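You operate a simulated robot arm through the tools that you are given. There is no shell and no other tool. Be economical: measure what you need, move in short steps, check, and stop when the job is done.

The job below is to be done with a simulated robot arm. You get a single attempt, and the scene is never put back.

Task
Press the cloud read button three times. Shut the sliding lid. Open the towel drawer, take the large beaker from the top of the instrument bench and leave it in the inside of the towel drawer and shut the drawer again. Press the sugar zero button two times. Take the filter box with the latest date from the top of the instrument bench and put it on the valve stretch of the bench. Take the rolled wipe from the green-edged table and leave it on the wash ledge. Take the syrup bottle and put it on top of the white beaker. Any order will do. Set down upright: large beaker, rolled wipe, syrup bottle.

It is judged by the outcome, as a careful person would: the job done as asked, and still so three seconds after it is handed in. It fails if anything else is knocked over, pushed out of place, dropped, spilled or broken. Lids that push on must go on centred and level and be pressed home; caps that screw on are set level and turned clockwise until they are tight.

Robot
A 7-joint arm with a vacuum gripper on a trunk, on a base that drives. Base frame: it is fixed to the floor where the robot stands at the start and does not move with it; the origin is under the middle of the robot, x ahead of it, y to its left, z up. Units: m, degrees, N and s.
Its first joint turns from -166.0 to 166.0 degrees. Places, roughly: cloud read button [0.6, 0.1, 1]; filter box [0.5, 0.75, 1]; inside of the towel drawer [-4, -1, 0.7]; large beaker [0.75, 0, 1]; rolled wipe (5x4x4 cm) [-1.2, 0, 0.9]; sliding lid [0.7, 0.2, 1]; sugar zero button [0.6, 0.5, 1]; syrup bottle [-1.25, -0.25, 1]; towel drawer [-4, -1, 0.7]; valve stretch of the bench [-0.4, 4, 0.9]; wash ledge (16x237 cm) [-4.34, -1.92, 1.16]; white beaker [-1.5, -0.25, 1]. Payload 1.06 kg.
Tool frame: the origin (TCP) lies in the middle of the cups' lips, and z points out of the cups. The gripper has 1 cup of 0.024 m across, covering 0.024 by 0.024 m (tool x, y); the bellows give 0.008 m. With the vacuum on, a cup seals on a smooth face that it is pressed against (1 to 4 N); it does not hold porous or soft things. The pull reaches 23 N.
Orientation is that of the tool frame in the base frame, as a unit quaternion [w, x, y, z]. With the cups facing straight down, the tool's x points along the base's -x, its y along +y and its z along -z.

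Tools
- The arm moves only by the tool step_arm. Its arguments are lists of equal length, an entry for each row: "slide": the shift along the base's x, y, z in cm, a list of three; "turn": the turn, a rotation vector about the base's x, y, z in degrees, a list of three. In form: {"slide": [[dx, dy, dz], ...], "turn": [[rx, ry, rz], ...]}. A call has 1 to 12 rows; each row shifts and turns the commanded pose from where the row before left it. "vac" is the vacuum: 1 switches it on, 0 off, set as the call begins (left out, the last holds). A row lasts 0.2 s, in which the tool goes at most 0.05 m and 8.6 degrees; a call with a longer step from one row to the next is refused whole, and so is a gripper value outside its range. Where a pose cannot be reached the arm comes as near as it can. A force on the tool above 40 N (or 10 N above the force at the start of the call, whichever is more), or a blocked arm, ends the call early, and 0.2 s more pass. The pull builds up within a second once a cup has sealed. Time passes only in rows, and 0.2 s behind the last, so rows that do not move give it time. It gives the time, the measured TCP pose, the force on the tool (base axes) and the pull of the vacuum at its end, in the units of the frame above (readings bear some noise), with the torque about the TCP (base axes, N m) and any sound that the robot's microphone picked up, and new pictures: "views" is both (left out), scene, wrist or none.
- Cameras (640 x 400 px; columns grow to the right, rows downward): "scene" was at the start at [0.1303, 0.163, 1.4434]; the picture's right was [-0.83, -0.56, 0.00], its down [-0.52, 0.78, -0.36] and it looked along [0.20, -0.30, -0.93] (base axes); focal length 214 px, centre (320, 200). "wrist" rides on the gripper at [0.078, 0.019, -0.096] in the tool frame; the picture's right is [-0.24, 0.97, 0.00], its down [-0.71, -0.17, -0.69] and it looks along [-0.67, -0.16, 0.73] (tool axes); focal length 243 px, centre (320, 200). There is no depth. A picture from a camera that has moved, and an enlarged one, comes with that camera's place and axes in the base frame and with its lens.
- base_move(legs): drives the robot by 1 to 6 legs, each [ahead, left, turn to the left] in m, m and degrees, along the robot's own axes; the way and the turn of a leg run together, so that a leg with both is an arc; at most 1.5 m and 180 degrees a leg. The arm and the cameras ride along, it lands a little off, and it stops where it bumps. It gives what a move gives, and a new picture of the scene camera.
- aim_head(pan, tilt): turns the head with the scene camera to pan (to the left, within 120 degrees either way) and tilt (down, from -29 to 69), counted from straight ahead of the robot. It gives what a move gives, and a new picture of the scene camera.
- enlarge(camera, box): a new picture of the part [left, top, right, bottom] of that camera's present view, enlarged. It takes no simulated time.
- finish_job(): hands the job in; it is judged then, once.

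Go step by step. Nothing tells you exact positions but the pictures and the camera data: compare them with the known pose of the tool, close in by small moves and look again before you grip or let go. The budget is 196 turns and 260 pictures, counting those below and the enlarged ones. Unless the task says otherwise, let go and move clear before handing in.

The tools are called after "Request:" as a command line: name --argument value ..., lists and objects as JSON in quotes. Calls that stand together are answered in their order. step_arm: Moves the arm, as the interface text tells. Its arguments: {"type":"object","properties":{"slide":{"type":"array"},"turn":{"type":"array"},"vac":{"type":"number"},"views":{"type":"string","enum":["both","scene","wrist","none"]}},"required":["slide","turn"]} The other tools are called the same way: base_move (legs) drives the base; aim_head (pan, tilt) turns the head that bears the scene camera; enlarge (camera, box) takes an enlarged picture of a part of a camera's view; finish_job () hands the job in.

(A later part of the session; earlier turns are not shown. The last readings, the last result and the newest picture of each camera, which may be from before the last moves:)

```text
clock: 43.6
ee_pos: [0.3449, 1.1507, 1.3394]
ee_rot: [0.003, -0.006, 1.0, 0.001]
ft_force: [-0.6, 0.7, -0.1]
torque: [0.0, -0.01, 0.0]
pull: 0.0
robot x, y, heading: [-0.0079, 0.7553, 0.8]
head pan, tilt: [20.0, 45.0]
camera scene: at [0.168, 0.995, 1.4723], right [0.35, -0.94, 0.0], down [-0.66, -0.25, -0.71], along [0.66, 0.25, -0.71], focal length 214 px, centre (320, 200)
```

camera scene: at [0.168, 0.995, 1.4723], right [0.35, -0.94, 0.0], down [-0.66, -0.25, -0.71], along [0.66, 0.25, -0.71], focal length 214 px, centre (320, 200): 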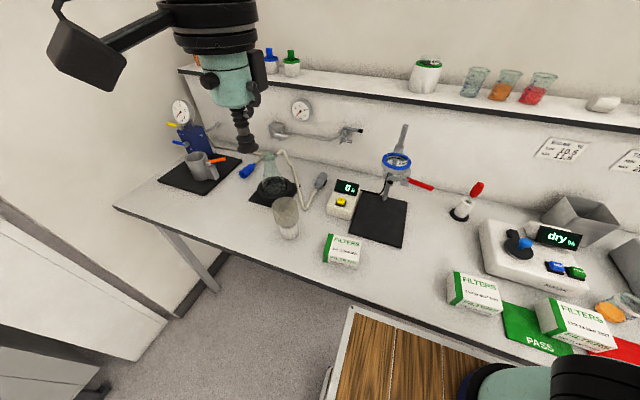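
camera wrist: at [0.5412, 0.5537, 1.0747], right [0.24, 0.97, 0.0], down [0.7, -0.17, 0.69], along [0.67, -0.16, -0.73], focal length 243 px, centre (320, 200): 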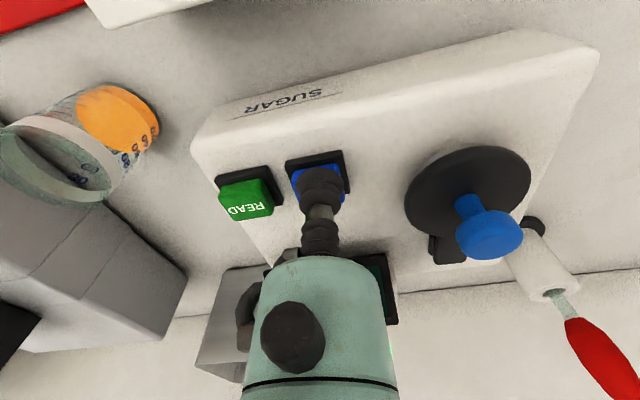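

Box OCT at about (0.504, 1.053). Moving the tool above it.

Request:
step_arm --slide '[[2, -1.3, -3.5], [2, -1.3, -3.5], [2, -1.2, -3.5], [2, -1.2, -3.5], [2, -1.2, -3.5], [2, -1.2, -3.5], [2, -1.2, -3.5], [1.5, -1.2, -3.5]]' --turn '[[0, 0, 0], [0, 0, 0], [0, 0, 0], [0, 0, 0], [0, 0, 0], [0, 0, 0], [0, 0, 0], [0, 0, 0]]'

Request:
enlarge --camera "scene" --box '[290, 190, 410, 280]'

```text
clock: 45.4
ee_pos: [0.4983, 1.0518, 1.0595]
ee_rot: [0.003, -0.006, 1.0, 0.001]
ft_force: [-0.3, -0.3, 0.0]
torque: [-0.02, 0.02, -0.01]
pull: 0.0
robot x, y, heading: [-0.0021, 0.7548, 0.6]
head pan, tilt: [20.0, 45.0]
camera scene: at [0.1677, 0.9948, 1.4723], right [0.35, -0.94, 0.0], down [-0.66, -0.25, -0.71], along [0.66, 0.25, -0.71], focal length 214 px, centre (320, 200)
camera wrist: at [0.4192, 1.071, 1.1546], right [0.22, 0.97, 0.0], down [0.71, -0.16, 0.69], along [0.67, -0.15, -0.73], focal length 243 px, centre (320, 200)
```

scene: 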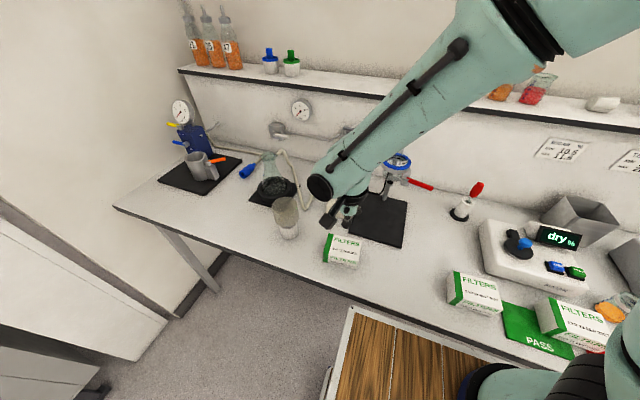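
wrist: 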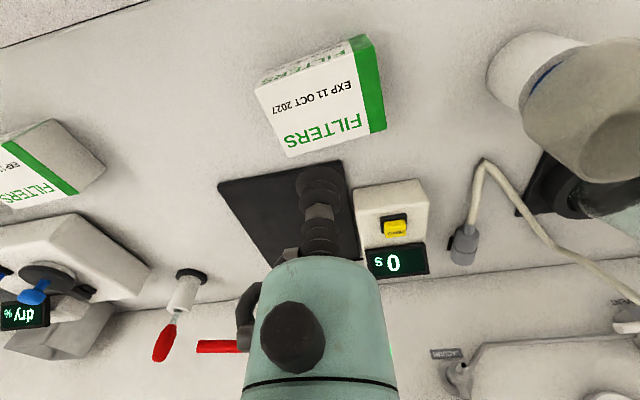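

```text
4.44 times, centred on (350, 235) of scene
camera zoom: at [0.1677, 0.9948, 1.4723], right [0.35, -0.94, 0.0], down [-0.66, -0.25, -0.71], along [0.66, 0.25, -0.71], focal length 953 px, centre (187, 44)
```

zoom: 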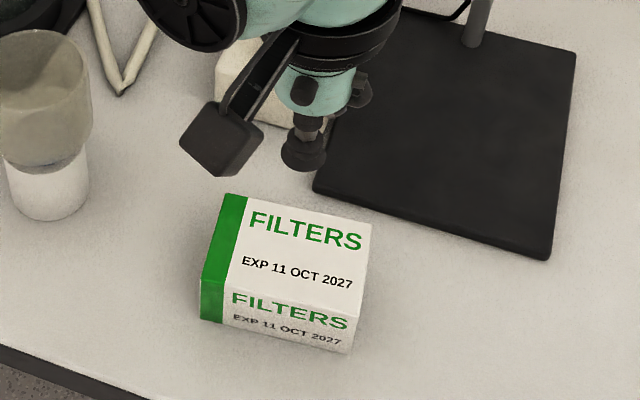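

Target (0.506, 1.053), top near z 0.948. Descend with vacuum on.

Request:
step_arm --slide '[[0.7, 0.1, -4.5], [0, 0, -4], [0, 0, -2], [0, 0, -0.5], [0, 0, 0]]' --turn '[[0, 0, 0], [0, 0, 0], [0, 0, 0], [0, 0, 0], [0, 0, 0]]' --vac 1 --views "wrist"

```text
clock: 46.6
ee_pos: [0.5075, 1.0548, 0.9488]
ee_rot: [0.003, -0.005, 1.0, 0.001]
ft_force: [0.2, -1.6, 8.7]
torque: [0.0, 0.05, 0.01]
pull: 23.2
robot x, y, heading: [-0.0032, 0.7528, 0.8]
head pan, tilt: [20.0, 45.0]
camera wrist: at [0.4286, 1.0744, 1.0442], right [0.22, 0.97, 0.0], down [0.71, -0.17, 0.69], along [0.67, -0.15, -0.73], focal length 243 px, centre (320, 200)
```

wrist: 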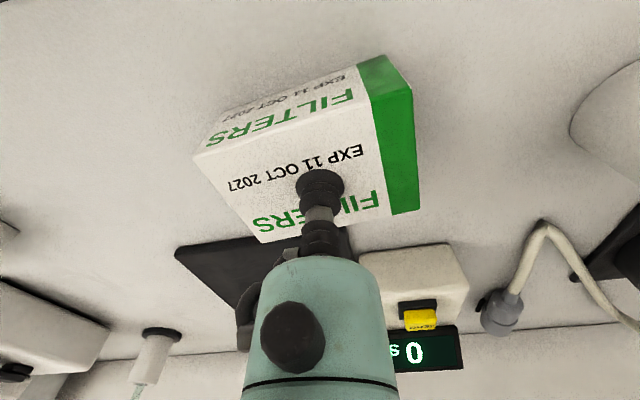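

Sealed on the OCT box. Lift and retract to a carry pose.

Request:
step_arm --slide '[[0, 0, 1], [0, 0, 3], [0, 0, 4.5], [0, 0, 4.5], [-2, 0.5, 4], [-2.5, 1.5, 4], [-2.5, 1.5, 4], [-3, 2, 3], [-3, 2, 3], [-2, 2, 2]]' --turn '[[0, 0, 0], [0, 0, 0], [0, 0, 0], [0, 0, 0], [0, 0, 0], [0, 0, 0], [0, 0, 0], [0, 0, 0], [0, 0, 0], [0, 0, 0]]' --views "wrist"

Request:
aim_head --pan 85 --tilt 25

```text
clock: 48.8
ee_pos: [0.358, 1.15, 1.2793]
ee_rot: [0.003, -0.005, 1.0, 0.001]
ft_force: [0.5, 0.0, -2.3]
torque: [-0.01, -0.01, -0.06]
pull: 23.0
robot x, y, heading: [-0.0044, 0.7568, 0.4]
head pan, tilt: [20.0, 45.0]
camera wrist: at [0.2771, 1.1693, 1.3751], right [0.22, 0.97, 0.0], down [0.71, -0.16, 0.69], along [0.67, -0.15, -0.73], focal length 243 px, centre (320, 200)
```

wrist: 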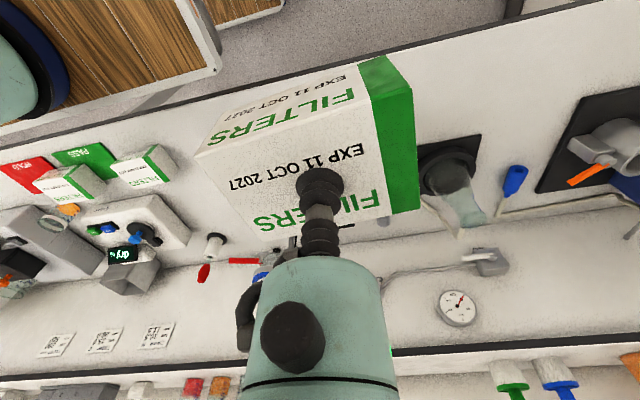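

```text
clock: 50.2
ee_pos: [0.3564, 1.1496, 1.2792]
ee_rot: [0.002, -0.006, 1.0, 0.001]
ft_force: [-0.7, -0.1, -2.1]
torque: [0.02, -0.01, 0.04]
pull: 22.7
robot x, y, heading: [-0.0046, 0.7523, 0.5]
head pan, tilt: [85.0, 25.0]
camera scene: at [0.0989, 1.0581, 1.5028], right [1.0, -0.08, 0.0], down [-0.03, -0.42, -0.91], along [0.07, 0.9, -0.42], focal length 214 px, centre (320, 200)
```

scene: 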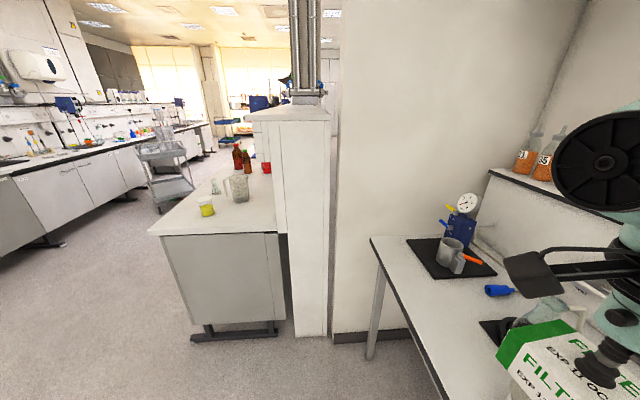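

Box held. I'll drive left 0.5 and back 1.15 to reach the aisle beside the island, then look.

Request:
base_move --legs '[[-0.3, 0.45, 0], [-0.85, 0.1, 0]]'

Request:
aim_head --pan 60 --tilt 25

```text
clock: 57.5
ee_pos: [-0.792, 1.6996, 1.28]
ee_rot: [0.003, -0.001, 1.0, 0.001]
ft_force: [-0.4, -0.2, -2.3]
torque: [0.0, -0.03, -0.01]
pull: 23.0
robot x, y, heading: [-1.159, 1.311, 0.4]
head pan, tilt: [85.0, 25.0]
camera scene: at [-1.051, 1.6097, 1.5028], right [1.0, -0.08, 0.0], down [-0.04, -0.42, -0.91], along [0.08, 0.9, -0.42], focal length 214 px, centre (320, 200)
```

scene: 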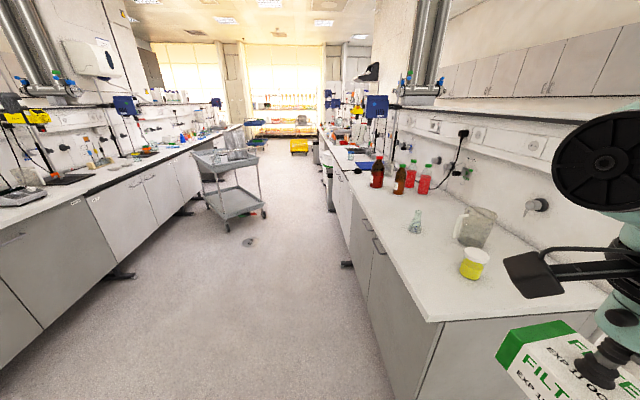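

```text
clock: 58.4
ee_pos: [-0.7924, 1.6993, 1.279]
ee_rot: [0.001, -0.001, 1.0, 0.0]
ft_force: [0.3, -0.3, -2.0]
torque: [0.02, -0.04, 0.0]
pull: 22.6
robot x, y, heading: [-1.1579, 1.3108, -0.1]
head pan, tilt: [60.0, 25.0]
camera scene: at [-1.0129, 1.5979, 1.5028], right [0.87, -0.5, 0.0], down [-0.21, -0.37, -0.91], along [0.45, 0.79, -0.42], focal length 214 px, centre (320, 200)
```

scene: 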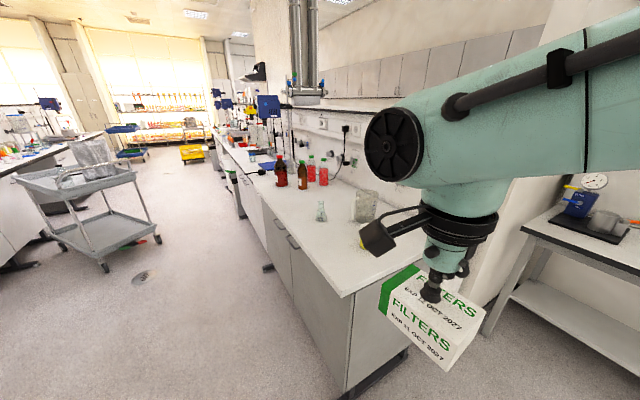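

The aisle is clear up to the trolley near (-1.7, 4.3). I'll strafe 1.5 m along the island and look again.

Request:
base_move --legs '[[0, 1.5, 0]]'

Request:
aim_head --pan 45 --tilt 30

Request:
aim_head --pan 110 --tilt 45

```text
clock: 65.6
ee_pos: [-0.7982, 3.1571, 1.2795]
ee_rot: [0.004, -0.001, 1.0, 0.001]
ft_force: [0.0, -0.9, -1.7]
torque: [-0.03, -0.02, 0.03]
pull: 22.7
robot x, y, heading: [-1.1623, 2.7652, 0.4]
head pan, tilt: [60.0, 25.0]
camera scene: at [-1.0182, 3.0544, 1.5028], right [0.87, -0.5, 0.0], down [-0.21, -0.37, -0.91], along [0.45, 0.79, -0.42], focal length 214 px, centre (320, 200)
```

scene: 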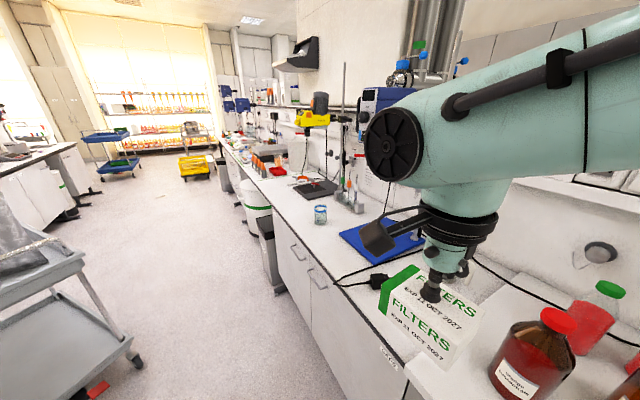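

```text
clock: 66.4
ee_pos: [-0.798, 3.1565, 1.2789]
ee_rot: [0.002, -0.001, 1.0, 0.0]
ft_force: [0.6, -0.3, -1.9]
torque: [-0.01, 0.01, 0.0]
pull: 23.1
robot x, y, heading: [-1.1648, 2.7649, 0.1]
head pan, tilt: [45.0, 30.0]
camera scene: at [-1.0003, 3.0386, 1.4949], right [0.71, -0.7, 0.0], down [-0.35, -0.35, -0.87], along [0.61, 0.62, -0.5], focal length 214 px, centre (320, 200)
```

scene: 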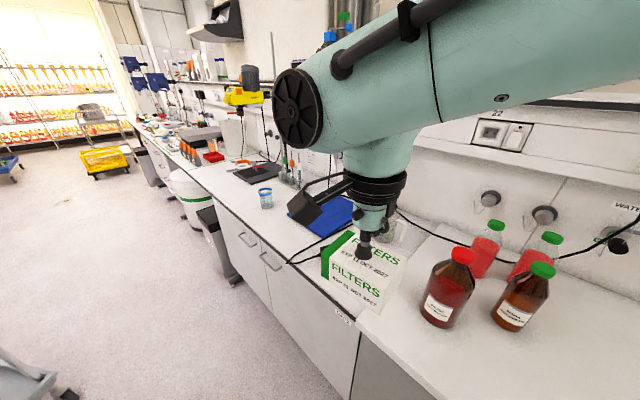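

```text
clock: 67.7
ee_pos: [-0.7972, 3.155, 1.2792]
ee_rot: [0.003, -0.001, 1.0, 0.001]
ft_force: [0.4, -0.2, -2.3]
torque: [0.02, 0.03, -0.01]
pull: 23.2
robot x, y, heading: [-1.1589, 2.7645, 0.1]
head pan, tilt: [110.0, 45.0]
camera scene: at [-1.092, 3.0507, 1.4723], right [0.94, 0.34, 0.0], down [0.24, -0.66, -0.71], along [-0.24, 0.66, -0.71], focal length 214 px, centre (320, 200)
```

scene: 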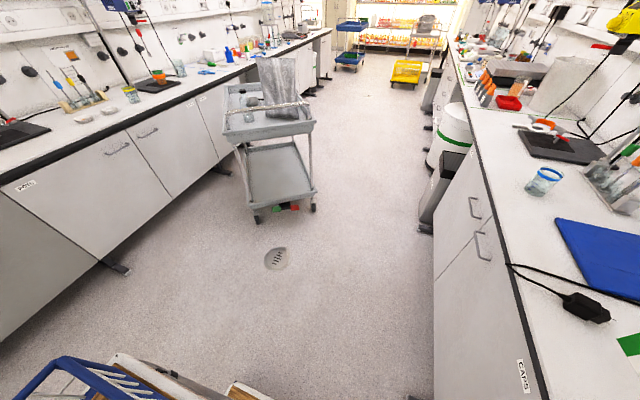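

Bench fronts carry labels for stretches; let me read them.

Request:
enlarge --camera "scene" --box '[480, 330, 580, 400]'

Request:
enlarge --camera "scene" --box '[0, 80, 220, 220]'

Request:
enlarge --camera "scene" --box '[400, 60, 560, 270]'

```text
5.71 times, centred on (530, 365) of scene
camera zoom: at [-1.092, 3.0507, 1.4723], right [0.94, 0.34, 0.0], down [0.24, -0.66, -0.71], along [-0.24, 0.66, -0.71], focal length 1226 px, centre (-880, -743)
```

zoom: 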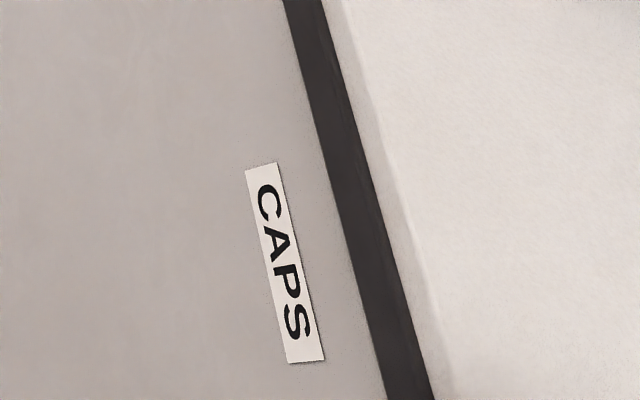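

```text
2.86 times, centred on (110, 150) of scene
camera zoom: at [-1.092, 3.0507, 1.4723], right [0.94, 0.34, 0.0], down [0.24, -0.66, -0.71], along [-0.24, 0.66, -0.71], focal length 613 px, centre (920, 343)
```

zoom: 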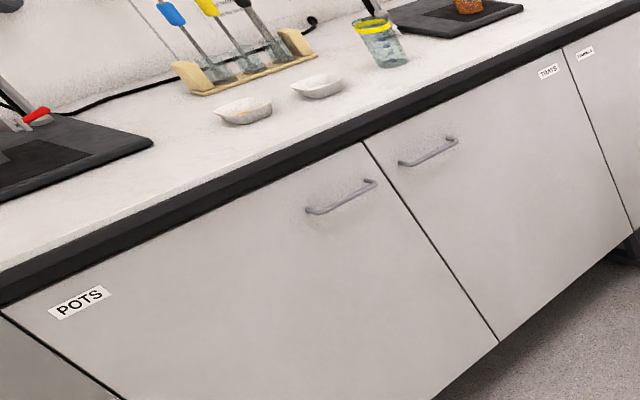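

```text
1.90 times, centred on (480, 165) of scene
camera zoom: at [-1.092, 3.0507, 1.4723], right [0.94, 0.34, 0.0], down [0.24, -0.66, -0.71], along [-0.24, 0.66, -0.71], focal length 408 px, centre (15, 267)
```

zoom: 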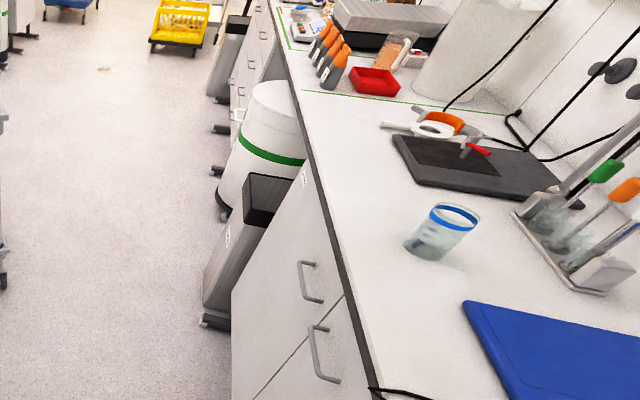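

The valve stretch is near the blue-ringed beaker. Strafe 0.8 m more to y≈3.57 and read labels there.

Request:
base_move --legs '[[0, 0.8, 0]]'

Request:
aim_head --pan 55 --tilt 42

```text
clock: 72.0
ee_pos: [-0.793, 3.9393, 1.2788]
ee_rot: [0.003, 0.004, 1.0, 0.001]
ft_force: [0.5, 0.3, -2.0]
torque: [0.02, 0.0, 0.0]
pull: 22.5
robot x, y, heading: [-1.1635, 3.5502, -0.3]
head pan, tilt: [110.0, 45.0]
camera scene: at [-1.0884, 3.8369, 1.4723], right [0.94, 0.34, 0.0], down [0.24, -0.67, -0.71], along [-0.24, 0.67, -0.71], focal length 214 px, centre (320, 200)
```

scene: 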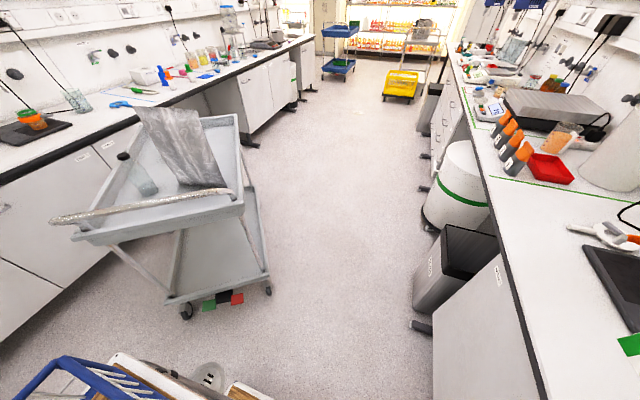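

```text
clock: 73.2
ee_pos: [-0.7929, 3.9392, 1.2798]
ee_rot: [0.003, 0.004, 1.0, 0.001]
ft_force: [-0.3, 0.6, -0.9]
torque: [-0.02, -0.01, 0.0]
pull: 22.7
robot x, y, heading: [-1.1604, 3.549, -0.3]
head pan, tilt: [55.0, 42.0]
camera scene: at [-1.0127, 3.8285, 1.4766], right [0.82, -0.58, 0.0], down [-0.39, -0.55, -0.74], along [0.43, 0.61, -0.67], focal length 214 px, centre (320, 200)
```

scene: 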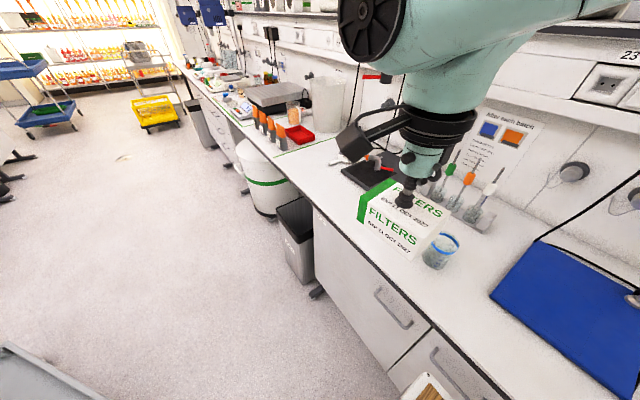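

Request:
enlarge --camera "scene" --box '[270, 190, 370, 260]'

Request:
enlarge --camera "scene" --box '[170, 60, 350, 200]'

Request:
aim_head --pan 10 --tilt 42

```text
5.71 times, centred on (320, 225) of scene
camera zoom: at [-1.0127, 3.8285, 1.4766], right [0.82, -0.58, 0.0], down [-0.39, -0.55, -0.74], along [0.43, 0.61, -0.67], focal length 1226 px, centre (320, 57)
```

zoom: 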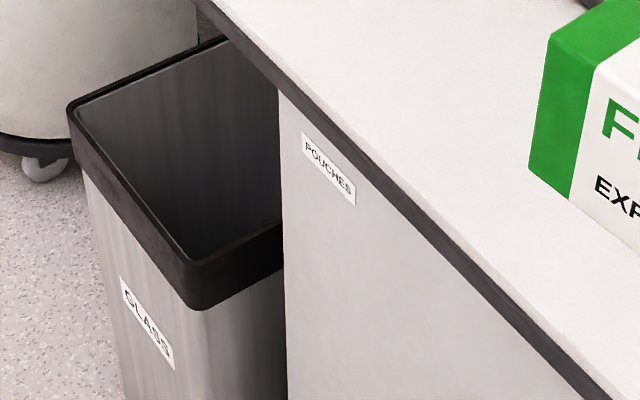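

```text
2.86 times, centred on (260, 130) of scene
camera zoom: at [-1.0127, 3.8285, 1.4766], right [0.82, -0.58, 0.0], down [-0.39, -0.55, -0.74], along [0.43, 0.61, -0.67], focal length 613 px, centre (491, 400)
```

zoom: 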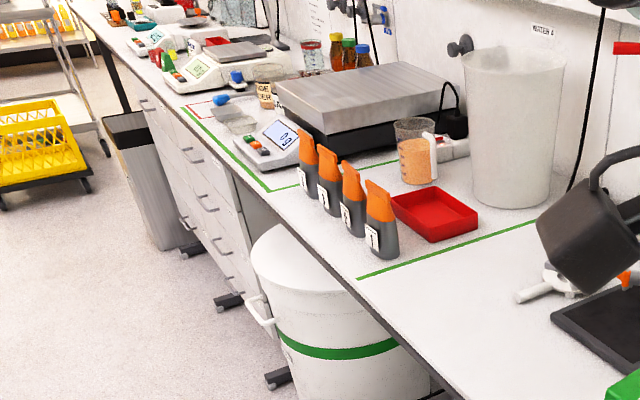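

```text
clock: 74.3
ee_pos: [-0.7925, 3.9379, 1.2788]
ee_rot: [0.003, 0.004, 1.0, 0.001]
ft_force: [0.6, 0.4, -1.2]
torque: [0.03, 0.02, 0.02]
pull: 23.4
robot x, y, heading: [-1.1621, 3.5533, -0.3]
head pan, tilt: [10.0, 42.0]
camera scene: at [-0.9786, 3.7744, 1.4766], right [0.17, -0.99, 0.0], down [-0.66, -0.11, -0.74], along [0.73, 0.13, -0.67], focal length 214 px, centre (320, 200)
```

scene: 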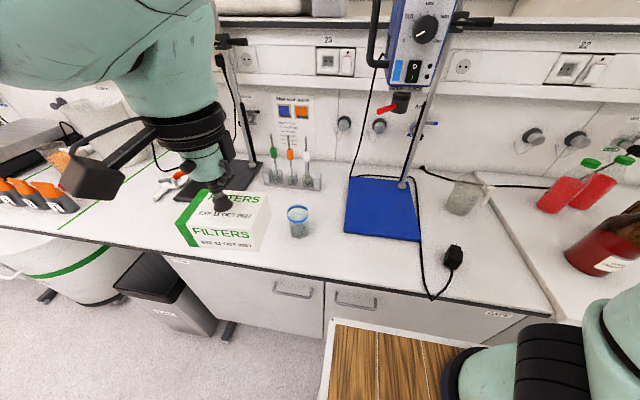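

Let me check the poster, then move the box out over the free area near (-0.48, 4.15).

Request:
enlarge --camera "scene" --box '[250, 70, 450, 200]'

Request:
step_arm --slide '[[4, 2.5, 0], [4, 2.5, 0], [4, 2.5, 0], [4, 2.5, 0], [4, 2.5, 0], [4, 2.5, 0], [4, 2.5, -1], [2, 2.5, -2]]' --turn '[[0, 0, 0], [0, 0, 0], [0, 0, 0], [0, 0, 0], [0, 0, 0], [0, 0, 0], [0, 0, 0], [0, 0, 0]]'

```text
3.08 times, centred on (350, 135) of scene
camera zoom: at [-0.9786, 3.7744, 1.4766], right [0.17, -0.99, 0.0], down [-0.66, -0.11, -0.74], along [0.73, 0.13, -0.67], focal length 660 px, centre (228, 400)
```

zoom: 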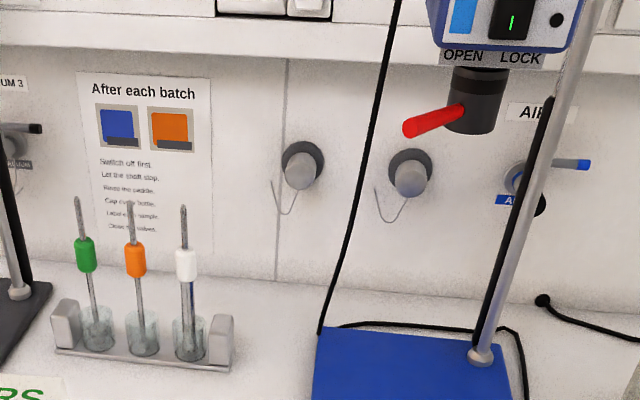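

```text
clock: 76.1
ee_pos: [-0.5112, 4.1101, 1.2585]
ee_rot: [0.003, 0.004, 1.0, 0.0]
ft_force: [-0.4, -0.1, -2.1]
torque: [0.02, 0.05, -0.01]
pull: 23.1
out of reach, approached as far as the arm can: row 7, 8
robot x, y, heading: [-1.1629, 3.5542, -0.2]
head pan, tilt: [10.0, 42.0]
camera scene: at [-0.9785, 3.7741, 1.4766], right [0.17, -0.99, 0.0], down [-0.66, -0.11, -0.74], along [0.73, 0.12, -0.67], focal length 214 px, centre (320, 200)
camera wrist: at [-0.5922, 4.1318, 1.3546], right [0.24, 0.97, 0.0], down [0.7, -0.18, 0.69], along [0.67, -0.17, -0.73], focal length 243 px, centre (320, 200)
```

scene: 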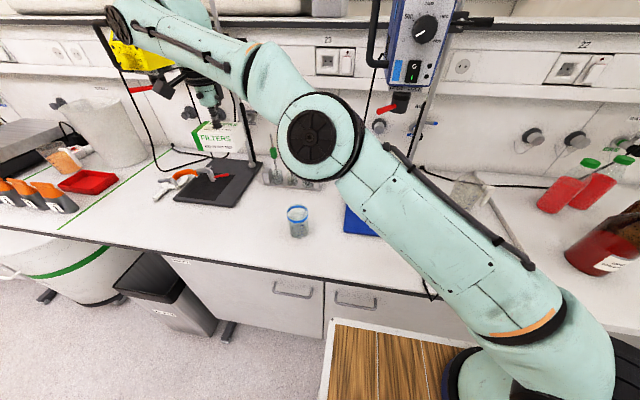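
wrist: 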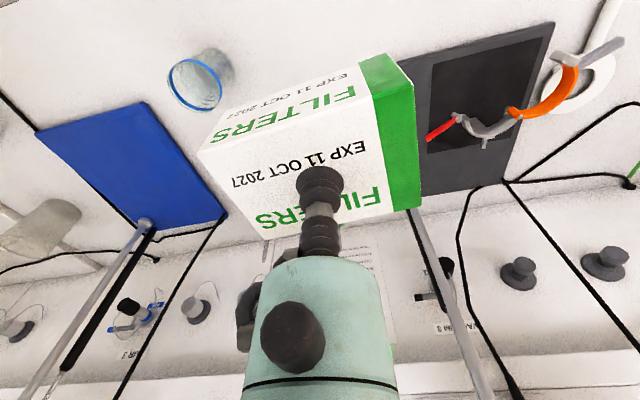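

The free patch in front of the black plate is near (-0.54, 4.12). Move there and lower some.

Request:
step_arm --slide '[[-2, 0, -2], [-2, -0.5, -3], [0, 0, -4]]' --turn '[[0, 0, 0], [0, 0, 0], [0, 0, 0]]'

```text
clock: 76.9
ee_pos: [-0.5516, 4.1066, 1.1716]
ee_rot: [0.003, 0.004, 1.0, 0.001]
ft_force: [-0.5, 0.7, -1.9]
torque: [0.0, 0.01, 0.01]
pull: 22.8
robot x, y, heading: [-1.1619, 3.5526, -0.3]
head pan, tilt: [10.0, 42.0]
camera scene: at [-0.9786, 3.7742, 1.4766], right [0.17, -0.99, 0.0], down [-0.66, -0.11, -0.74], along [0.73, 0.12, -0.67], focal length 214 px, centre (320, 200)
camera wrist: at [-0.6307, 4.1277, 1.268], right [0.24, 0.97, 0.0], down [0.7, -0.18, 0.69], along [0.67, -0.17, -0.73], focal length 243 px, centre (320, 200)
```

scene: 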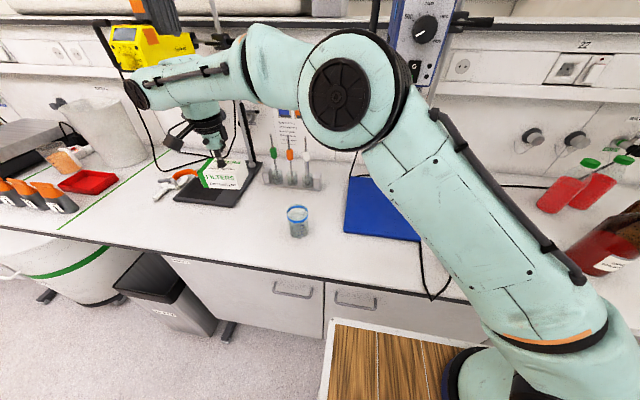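
wrist: 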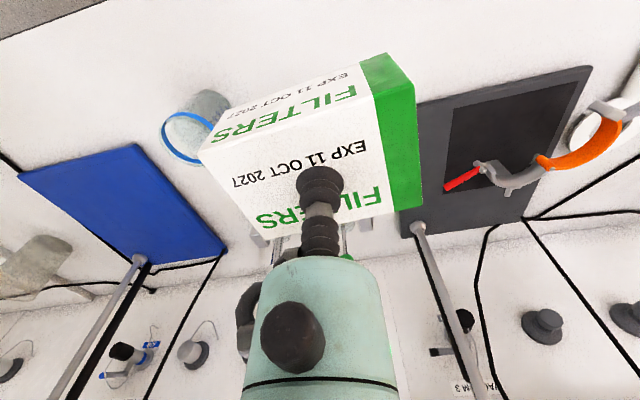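

Continue lowering over the free patch.

Request:
step_arm --slide '[[0.5, 0.5, -4], [0, 0.5, -4], [0, 0, -4], [0, 0, -3]]' --turn '[[0, 0, 0], [0, 0, 0], [0, 0, 0], [0, 0, 0]]'

Request:
enlarge --camera "scene" --box '[140, 140, 340, 270]'

```text
clock: 77.9
ee_pos: [-0.5481, 4.1143, 1.0235]
ee_rot: [0.003, 0.004, 1.0, 0.001]
ft_force: [1.0, 0.8, -1.6]
torque: [0.04, -0.03, 0.01]
pull: 22.9
robot x, y, heading: [-1.162, 3.5521, -0.5]
head pan, tilt: [10.0, 42.0]
camera scene: at [-0.9787, 3.7741, 1.4766], right [0.17, -0.99, 0.0], down [-0.66, -0.11, -0.74], along [0.73, 0.12, -0.67], focal length 214 px, centre (320, 200)
camera wrist: at [-0.6281, 4.1353, 1.1194], right [0.24, 0.97, 0.0], down [0.7, -0.18, 0.69], along [0.67, -0.16, -0.73], focal length 243 px, centre (320, 200)
```

scene: 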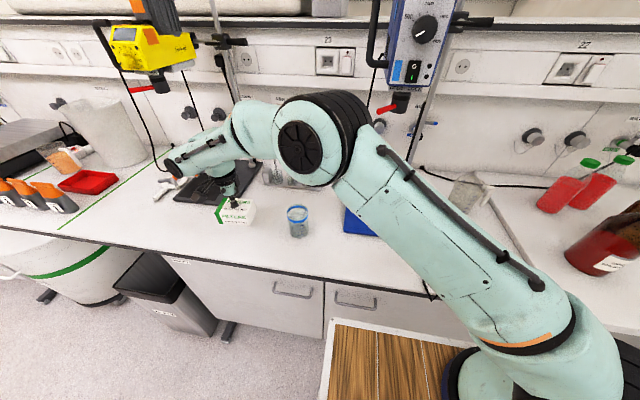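
wrist: 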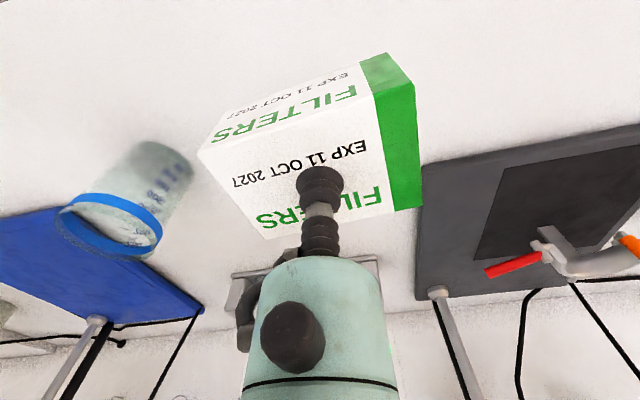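

```text
3.08 times, centred on (240, 205) of scene
camera zoom: at [-0.9787, 3.7741, 1.4766], right [0.17, -0.99, 0.0], down [-0.66, -0.11, -0.74], along [0.73, 0.12, -0.67], focal length 660 px, centre (566, 185)
```

zoom: 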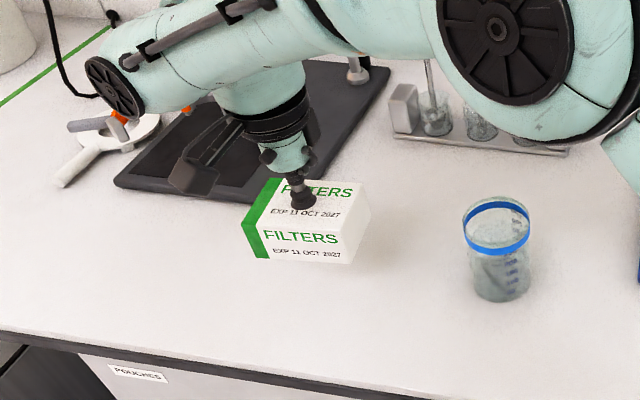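

Clear of plate and beaker. Lower until contact.

Request:
step_arm --slide '[[0, 0, -4], [0, 0, -2.3], [0, 0, -0.4], [0, 0, -0.3], [0, 0, 0]]' --turn '[[0, 0, 0], [0, 0, 0], [0, 0, 0], [0, 0, 0], [0, 0, 0]]' --views "wrist"

```text
clock: 79.1
ee_pos: [-0.546, 4.1157, 0.9532]
ee_rot: [0.002, 0.004, 1.0, 0.0]
ft_force: [0.6, -1.4, -1.2]
torque: [-0.01, 0.02, 0.02]
pull: 23.0
robot x, y, heading: [-1.1653, 3.5507, -0.4]
head pan, tilt: [10.0, 42.0]
camera wrist: at [-0.626, 4.1367, 1.0485], right [0.24, 0.97, 0.0], down [0.7, -0.18, 0.69], along [0.67, -0.16, -0.73], focal length 243 px, centre (320, 200)
```

wrist: 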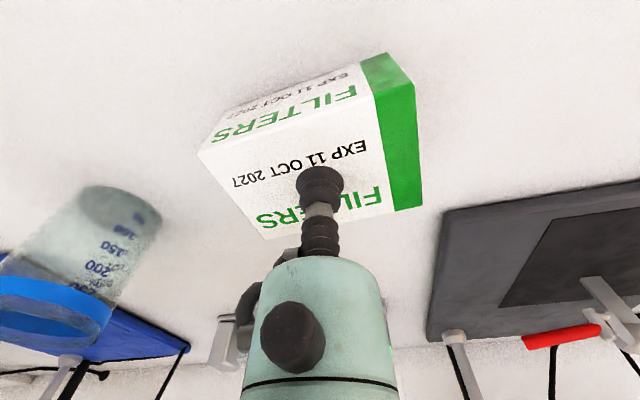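

Just about touching; go slightly lower and check force.

Request:
step_arm --slide '[[0, 0, -0.3], [0, 0, -0.2], [0, 0, 0]]' --turn '[[0, 0, 0], [0, 0, 0], [0, 0, 0]]' --views "none"

```text
clock: 79.9
ee_pos: [-0.5465, 4.1168, 0.9482]
ee_rot: [0.003, 0.004, 1.0, 0.002]
ft_force: [0.0, -2.2, 16.0]
torque: [-0.02, 0.07, -0.04]
pull: 23.3
robot x, y, heading: [-1.1623, 3.5518, -0.3]
head pan, tilt: [10.0, 42.0]
```

Contact made. Release, wait and rise.

Request:
step_arm --slide '[[0, 0, 0.2], [0, 0, 0], [0, 0, 0], [0, 0, 0], [0, 0, 0.6], [0, 0, 2], [0, 0, 4.5], [0, 0, 4.5], [-1, 0, 4.5], [-3, -1, 4]]' --turn '[[0, 0, 0], [0, 0, 0], [0, 0, 0], [0, 0, 0], [0, 0, 0], [0, 0, 0], [0, 0, 0], [0, 0, 0], [0, 0, 0], [0, 0, 0]]' --vac 0

```text
refused: row 10 steps farther than a row can; nothing moved
```

Request:
step_arm --slide '[[0, 0, 0.2], [0, 0, 0], [0, 0, 0], [0, 0, 0], [0, 0, 0.6], [0, 0, 2], [0, 0, 4.5], [0, 0, 4.5], [-1, 0, 4.5], [-3, -1, 3]]' --turn '[[0, 0, 0], [0, 0, 0], [0, 0, 0], [0, 0, 0], [0, 0, 0], [0, 0, 0], [0, 0, 0], [0, 0, 0], [0, 0, 0], [0, 0, 0]]' --vac 0

```text
clock: 82.1
ee_pos: [-0.5837, 4.1044, 1.1411]
ee_rot: [0.002, 0.003, 1.0, 0.0]
ft_force: [0.2, -0.5, 0.3]
torque: [-0.01, 0.03, 0.01]
pull: 0.0
robot x, y, heading: [-1.1616, 3.5538, -0.4]
head pan, tilt: [10.0, 42.0]
camera scene: at [-0.9781, 3.7746, 1.4765], right [0.17, -0.99, 0.0], down [-0.66, -0.11, -0.74], along [0.73, 0.12, -0.67], focal length 214 px, centre (320, 200)
camera wrist: at [-0.6636, 4.126, 1.2359], right [0.24, 0.97, 0.0], down [0.7, -0.18, 0.69], along [0.67, -0.17, -0.73], focal length 243 px, centre (320, 200)
```

scene: 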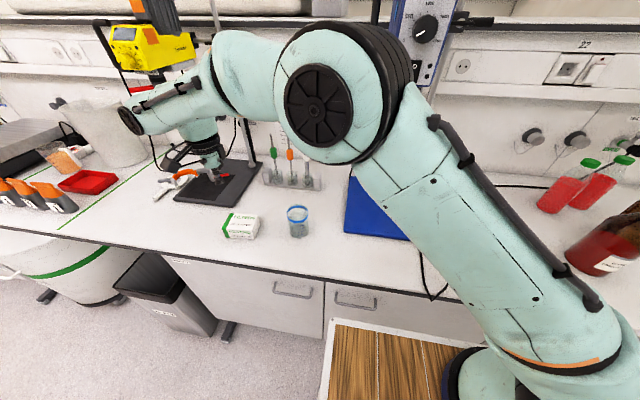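
wrist: 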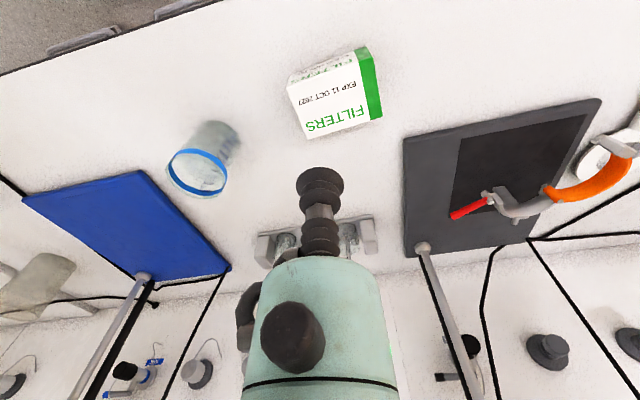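

Filter box placed upright and clear. Now retract the arm and drive back toward the green-edged table.

Request:
step_arm --slide '[[-3.5, -2.6, 2], [-3.5, -2.6, 2], [-3.5, -2.6, 2], [-3.5, -2.6, 2], [-3.5, -2.6, 2], [-3.4, -2.5, 2]]' --turn '[[0, 0, 0], [0, 0, 0], [0, 0, 0], [0, 0, 0], [0, 0, 0], [0, 0, 0]]' --views "none"

Request:
base_move --legs '[[0, -1.5, 0], [0, -0.85, 0], [0.85, -0.15, 0]]'

Request:
aim_head --pan -120 --tilt 35

Request:
aim_head --pan 120 --tilt 35

```text
clock: 83.5
ee_pos: [-0.7929, 3.951, 1.263]
ee_rot: [0.002, 0.004, 1.0, 0.0]
ft_force: [1.1, 0.4, -0.7]
torque: [-0.03, 0.03, 0.0]
pull: 0.0
robot x, y, heading: [-1.1633, 3.5494, -0.3]
head pan, tilt: [10.0, 42.0]
```

```text
clock: 99.2
ee_pos: [0.0282, 1.4405, 1.2637]
ee_rot: [0.002, 0.016, 1.0, 0.001]
ft_force: [0.1, -0.3, -0.2]
torque: [0.01, 0.01, -0.01]
pull: 0.0
robot x, y, heading: [-0.3523, 1.0484, -1.5]
head pan, tilt: [10.0, 42.0]
camera scene: at [-0.1618, 1.2676, 1.4766], right [0.15, -0.99, 0.0], down [-0.66, -0.1, -0.74], along [0.74, 0.11, -0.67], focal length 214 px, centre (320, 200)
```

scene: 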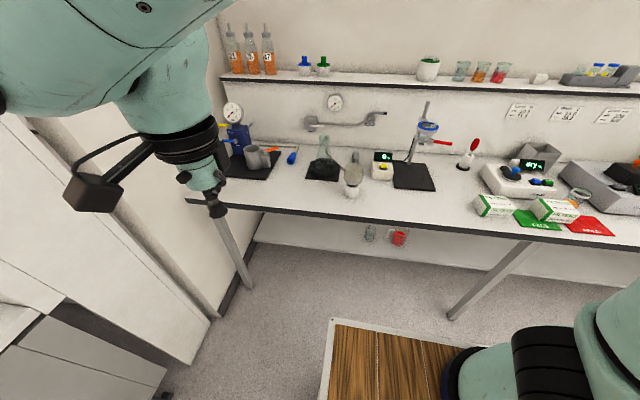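

```text
clock: 101.4
ee_pos: [0.0269, 1.44, 1.2643]
ee_rot: [0.004, 0.015, 1.0, 0.001]
ft_force: [0.0, -0.1, 0.1]
torque: [-0.02, 0.02, 0.02]
pull: 0.1
robot x, y, heading: [-0.3512, 1.0502, -1.8]
head pan, tilt: [-120.0, 35.0]
camera scene: at [-0.2907, 1.1804, 1.4871], right [-0.85, 0.52, 0.0], down [0.3, 0.49, -0.82], along [-0.43, -0.7, -0.57], focal length 214 px, centre (320, 200)
```

scene: 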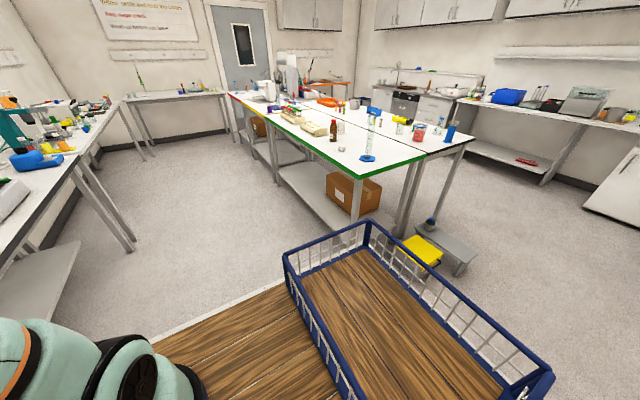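

```text
clock: 104.8
ee_pos: [0.0281, 1.441, 1.2652]
ee_rot: [0.002, 0.014, 1.0, 0.0]
ft_force: [0.7, -0.4, 0.0]
torque: [0.01, 0.02, 0.0]
pull: 0.1
robot x, y, heading: [-0.346, 1.0493, -1.7]
head pan, tilt: [120.0, 35.0]
camera scene: at [-0.2864, 1.3329, 1.4871], right [0.88, 0.48, 0.0], down [0.27, -0.5, -0.82], along [-0.39, 0.72, -0.57], focal length 214 px, centre (320, 200)
```

scene: 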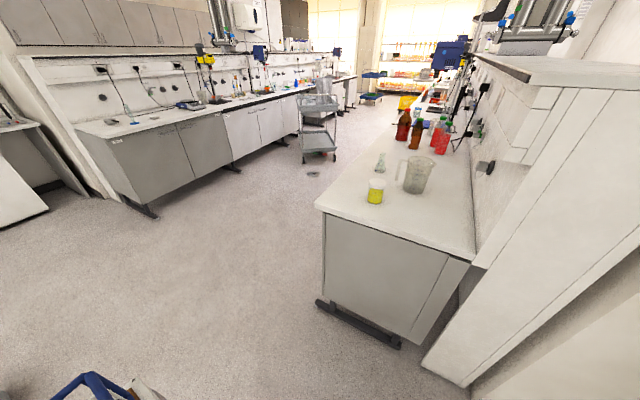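

Robot footprint is about x -0.33..0.335, y ±0.22. I'll turn around here, then strafe to the green-edged table.

Request:
base_move --legs '[[0, 0, 180], [0, 1.1, 1.7]]'

Request:
aim_head --pan 15 --tilt 40

```text
clock: 117.6
ee_pos: [-0.796, -0.417, 1.2638]
ee_rot: [0.001, 1.0, -0.026, -0.003]
ft_force: [0.3, 0.3, 0.3]
torque: [0.03, 0.0, 0.03]
pull: 0.0
robot x, y, heading: [-0.4121, -0.0349, 177.1]
head pan, tilt: [120.0, 35.0]
camera scene: at [-0.4812, -0.3194, 1.4871], right [-0.89, -0.46, 0.0], down [-0.26, 0.51, -0.82], along [0.37, -0.73, -0.57], focal length 214 px, centre (320, 200)
```

scene: 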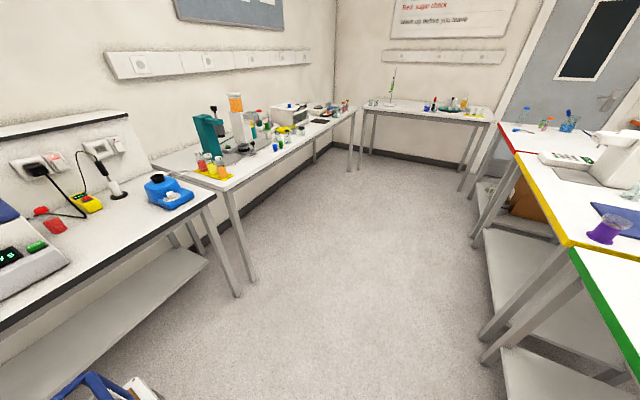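

```text
clock: 119.4
ee_pos: [-0.7956, -0.4186, 1.2643]
ee_rot: [0.001, 1.0, -0.025, -0.004]
ft_force: [0.0, 0.7, -0.2]
torque: [-0.01, 0.0, 0.01]
pull: 0.0
robot x, y, heading: [-0.4081, -0.033, 177.5]
head pan, tilt: [15.0, 40.0]
camera scene: at [-0.6045, -0.259, 1.4795], right [-0.21, 0.98, 0.0], down [0.63, 0.14, -0.77], along [-0.75, -0.16, -0.64], focal length 214 px, centre (320, 200)
```

scene: 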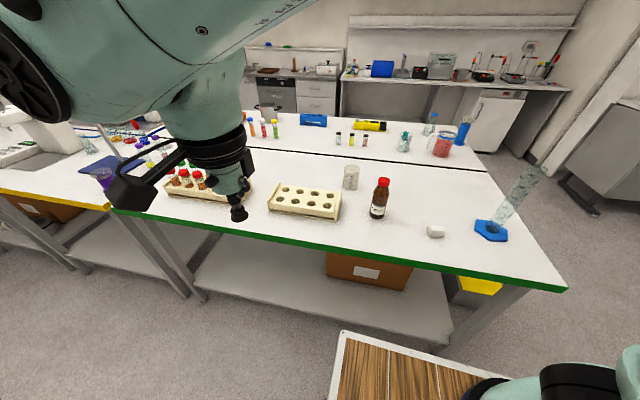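

Bottle near (-1.24, -0.18), rolled wipe and the white beaker nearby. Let me look closely.

Request:
enlarge --camera "scene" --box '[320, 150, 480, 250]'

Request:
base_move --legs '[[0.17, 0.0, 2.5]]'

Request:
enlarge --camera "scene" --box '[320, 150, 500, 260]'

```text
4.00 times, centred on (400, 200) of scene
camera zoom: at [-0.6045, -0.259, 1.4795], right [-0.21, 0.98, 0.0], down [0.63, 0.14, -0.77], along [-0.75, -0.16, -0.64], focal length 858 px, centre (0, 200)
```

zoom: 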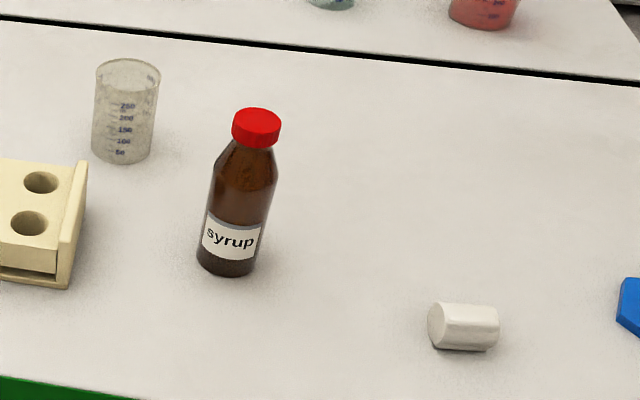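

```text
clock: 120.9
ee_pos: [-0.9517, -0.4285, 1.264]
ee_rot: [0.001, 1.0, -0.005, -0.003]
ft_force: [-0.2, 0.0, 1.0]
torque: [0.0, -0.01, -0.02]
pull: 0.0
robot x, y, heading: [-0.5818, -0.0289, 179.4]
head pan, tilt: [15.0, 40.0]
camera scene: at [-0.7667, -0.2614, 1.4795], right [-0.25, 0.97, 0.0], down [0.62, 0.16, -0.77], along [-0.74, -0.19, -0.64], focal length 214 px, centre (320, 200)
```

scene: 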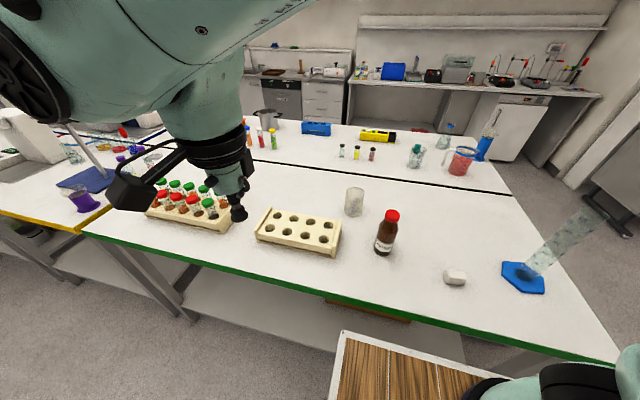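

```text
3.56 times, centred on (410, 205) of scene
camera zoom: at [-0.7667, -0.2614, 1.4795], right [-0.25, 0.97, 0.0], down [0.62, 0.16, -0.77], along [-0.74, -0.19, -0.64], focal length 763 px, centre (0, 182)
```

zoom: 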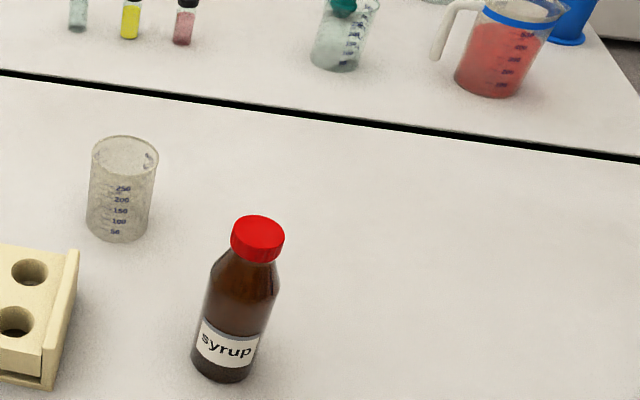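

I need to see whether the beaker's top is open.

Request:
enlarge --camera "scene" --box '[335, 180, 375, 225]'

Request:
enlarge --camera "scene" --box '[430, 255, 480, 295]'

```text
8.89 times, centred on (355, 202) of scene
camera zoom: at [-0.7667, -0.2614, 1.4795], right [-0.25, 0.97, 0.0], down [0.62, 0.16, -0.77], along [-0.74, -0.19, -0.64], focal length 1906 px, centre (9, 178)
```

zoom: 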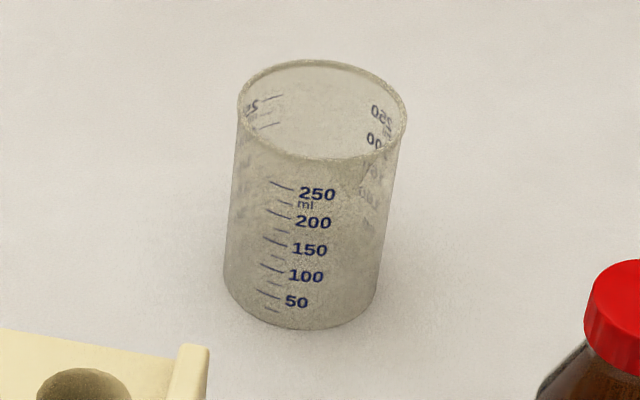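

```text
10.00 times, centred on (455, 275) of scene
camera zoom: at [-0.7667, -0.2614, 1.4795], right [-0.25, 0.97, 0.0], down [0.62, 0.16, -0.77], along [-0.74, -0.19, -0.64], focal length 2145 px, centre (-1030, -550)
```

zoom: 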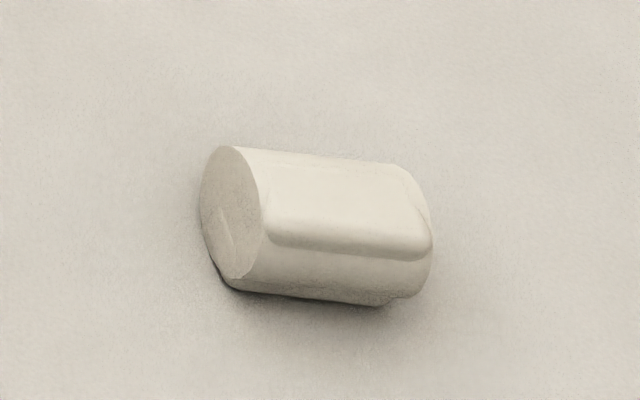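

The beaker looks open (rim ≈6.85 cm, z≈1.004); I need accurate diameters of bottle and rim. I'll bring the wrist camera closer.

Request:
step_arm --slide '[[-2.5, 3.1, -0.3], [-2.5, 3.1, -0.3], [-2.5, 3.1, -0.3], [-2.5, 3.1, -0.3], [-2.5, 3.1, -0.3], [-2.5, 3.1, -0.3], [-2.5, 3.1, -0.3], [-2.5, 3.1, -0.3]]' --turn '[[0, 0, 0], [0, 0, 0], [0, 0, 0], [0, 0, 0], [0, 0, 0], [0, 0, 0], [0, 0, 0], [0, 0, 0]]'

Request:
enlarge --camera "wrist" --box '[240, 40, 400, 140]'

```text
clock: 122.7
ee_pos: [-1.1509, -0.177, 1.2409]
ee_rot: [0.001, 1.0, -0.004, -0.003]
ft_force: [-0.1, 0.0, -0.2]
torque: [-0.01, -0.02, -0.05]
pull: 0.0
robot x, y, heading: [-0.5849, -0.0283, 179.6]
head pan, tilt: [15.0, 40.0]
camera scene: at [-0.7664, -0.2617, 1.4795], right [-0.25, 0.97, 0.0], down [0.62, 0.16, -0.77], along [-0.74, -0.19, -0.64], focal length 214 px, centre (320, 200)
camera wrist: at [-1.0734, -0.1966, 1.3369], right [-0.24, -0.97, 0.0], down [-0.7, 0.18, 0.69], along [-0.67, 0.17, -0.73], focal length 243 px, centre (320, 200)
```

scene: 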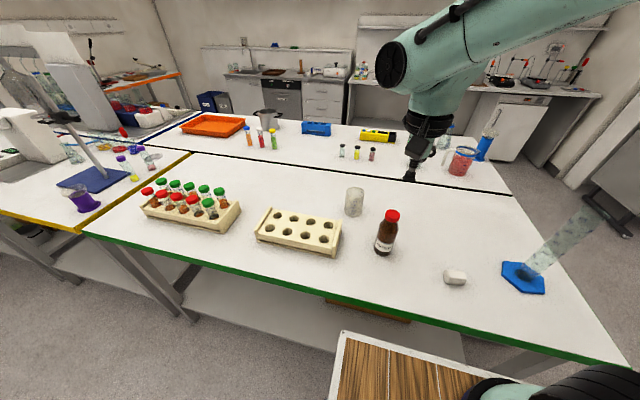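
wrist: 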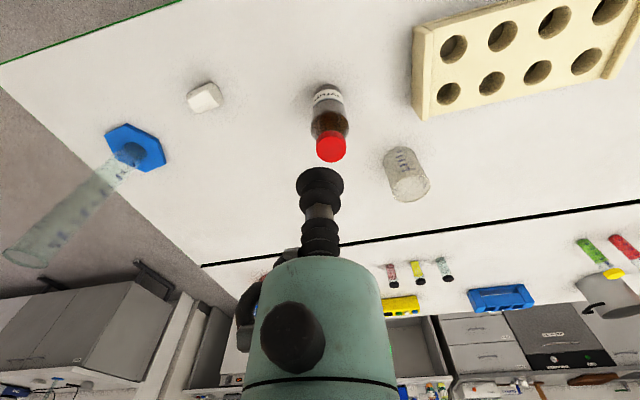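

```text
4.00 times, centred on (320, 90) of wrist
camera zoom: at [-1.0734, -0.1966, 1.3369], right [-0.24, -0.97, 0.0], down [-0.7, 0.18, 0.69], along [-0.67, 0.17, -0.73], focal length 970 px, centre (320, 640)
```

zoom: 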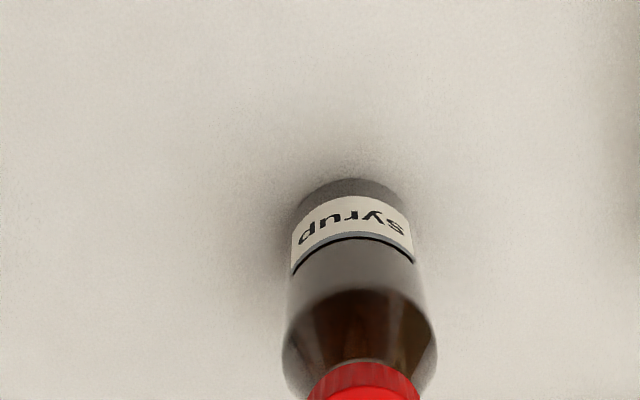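

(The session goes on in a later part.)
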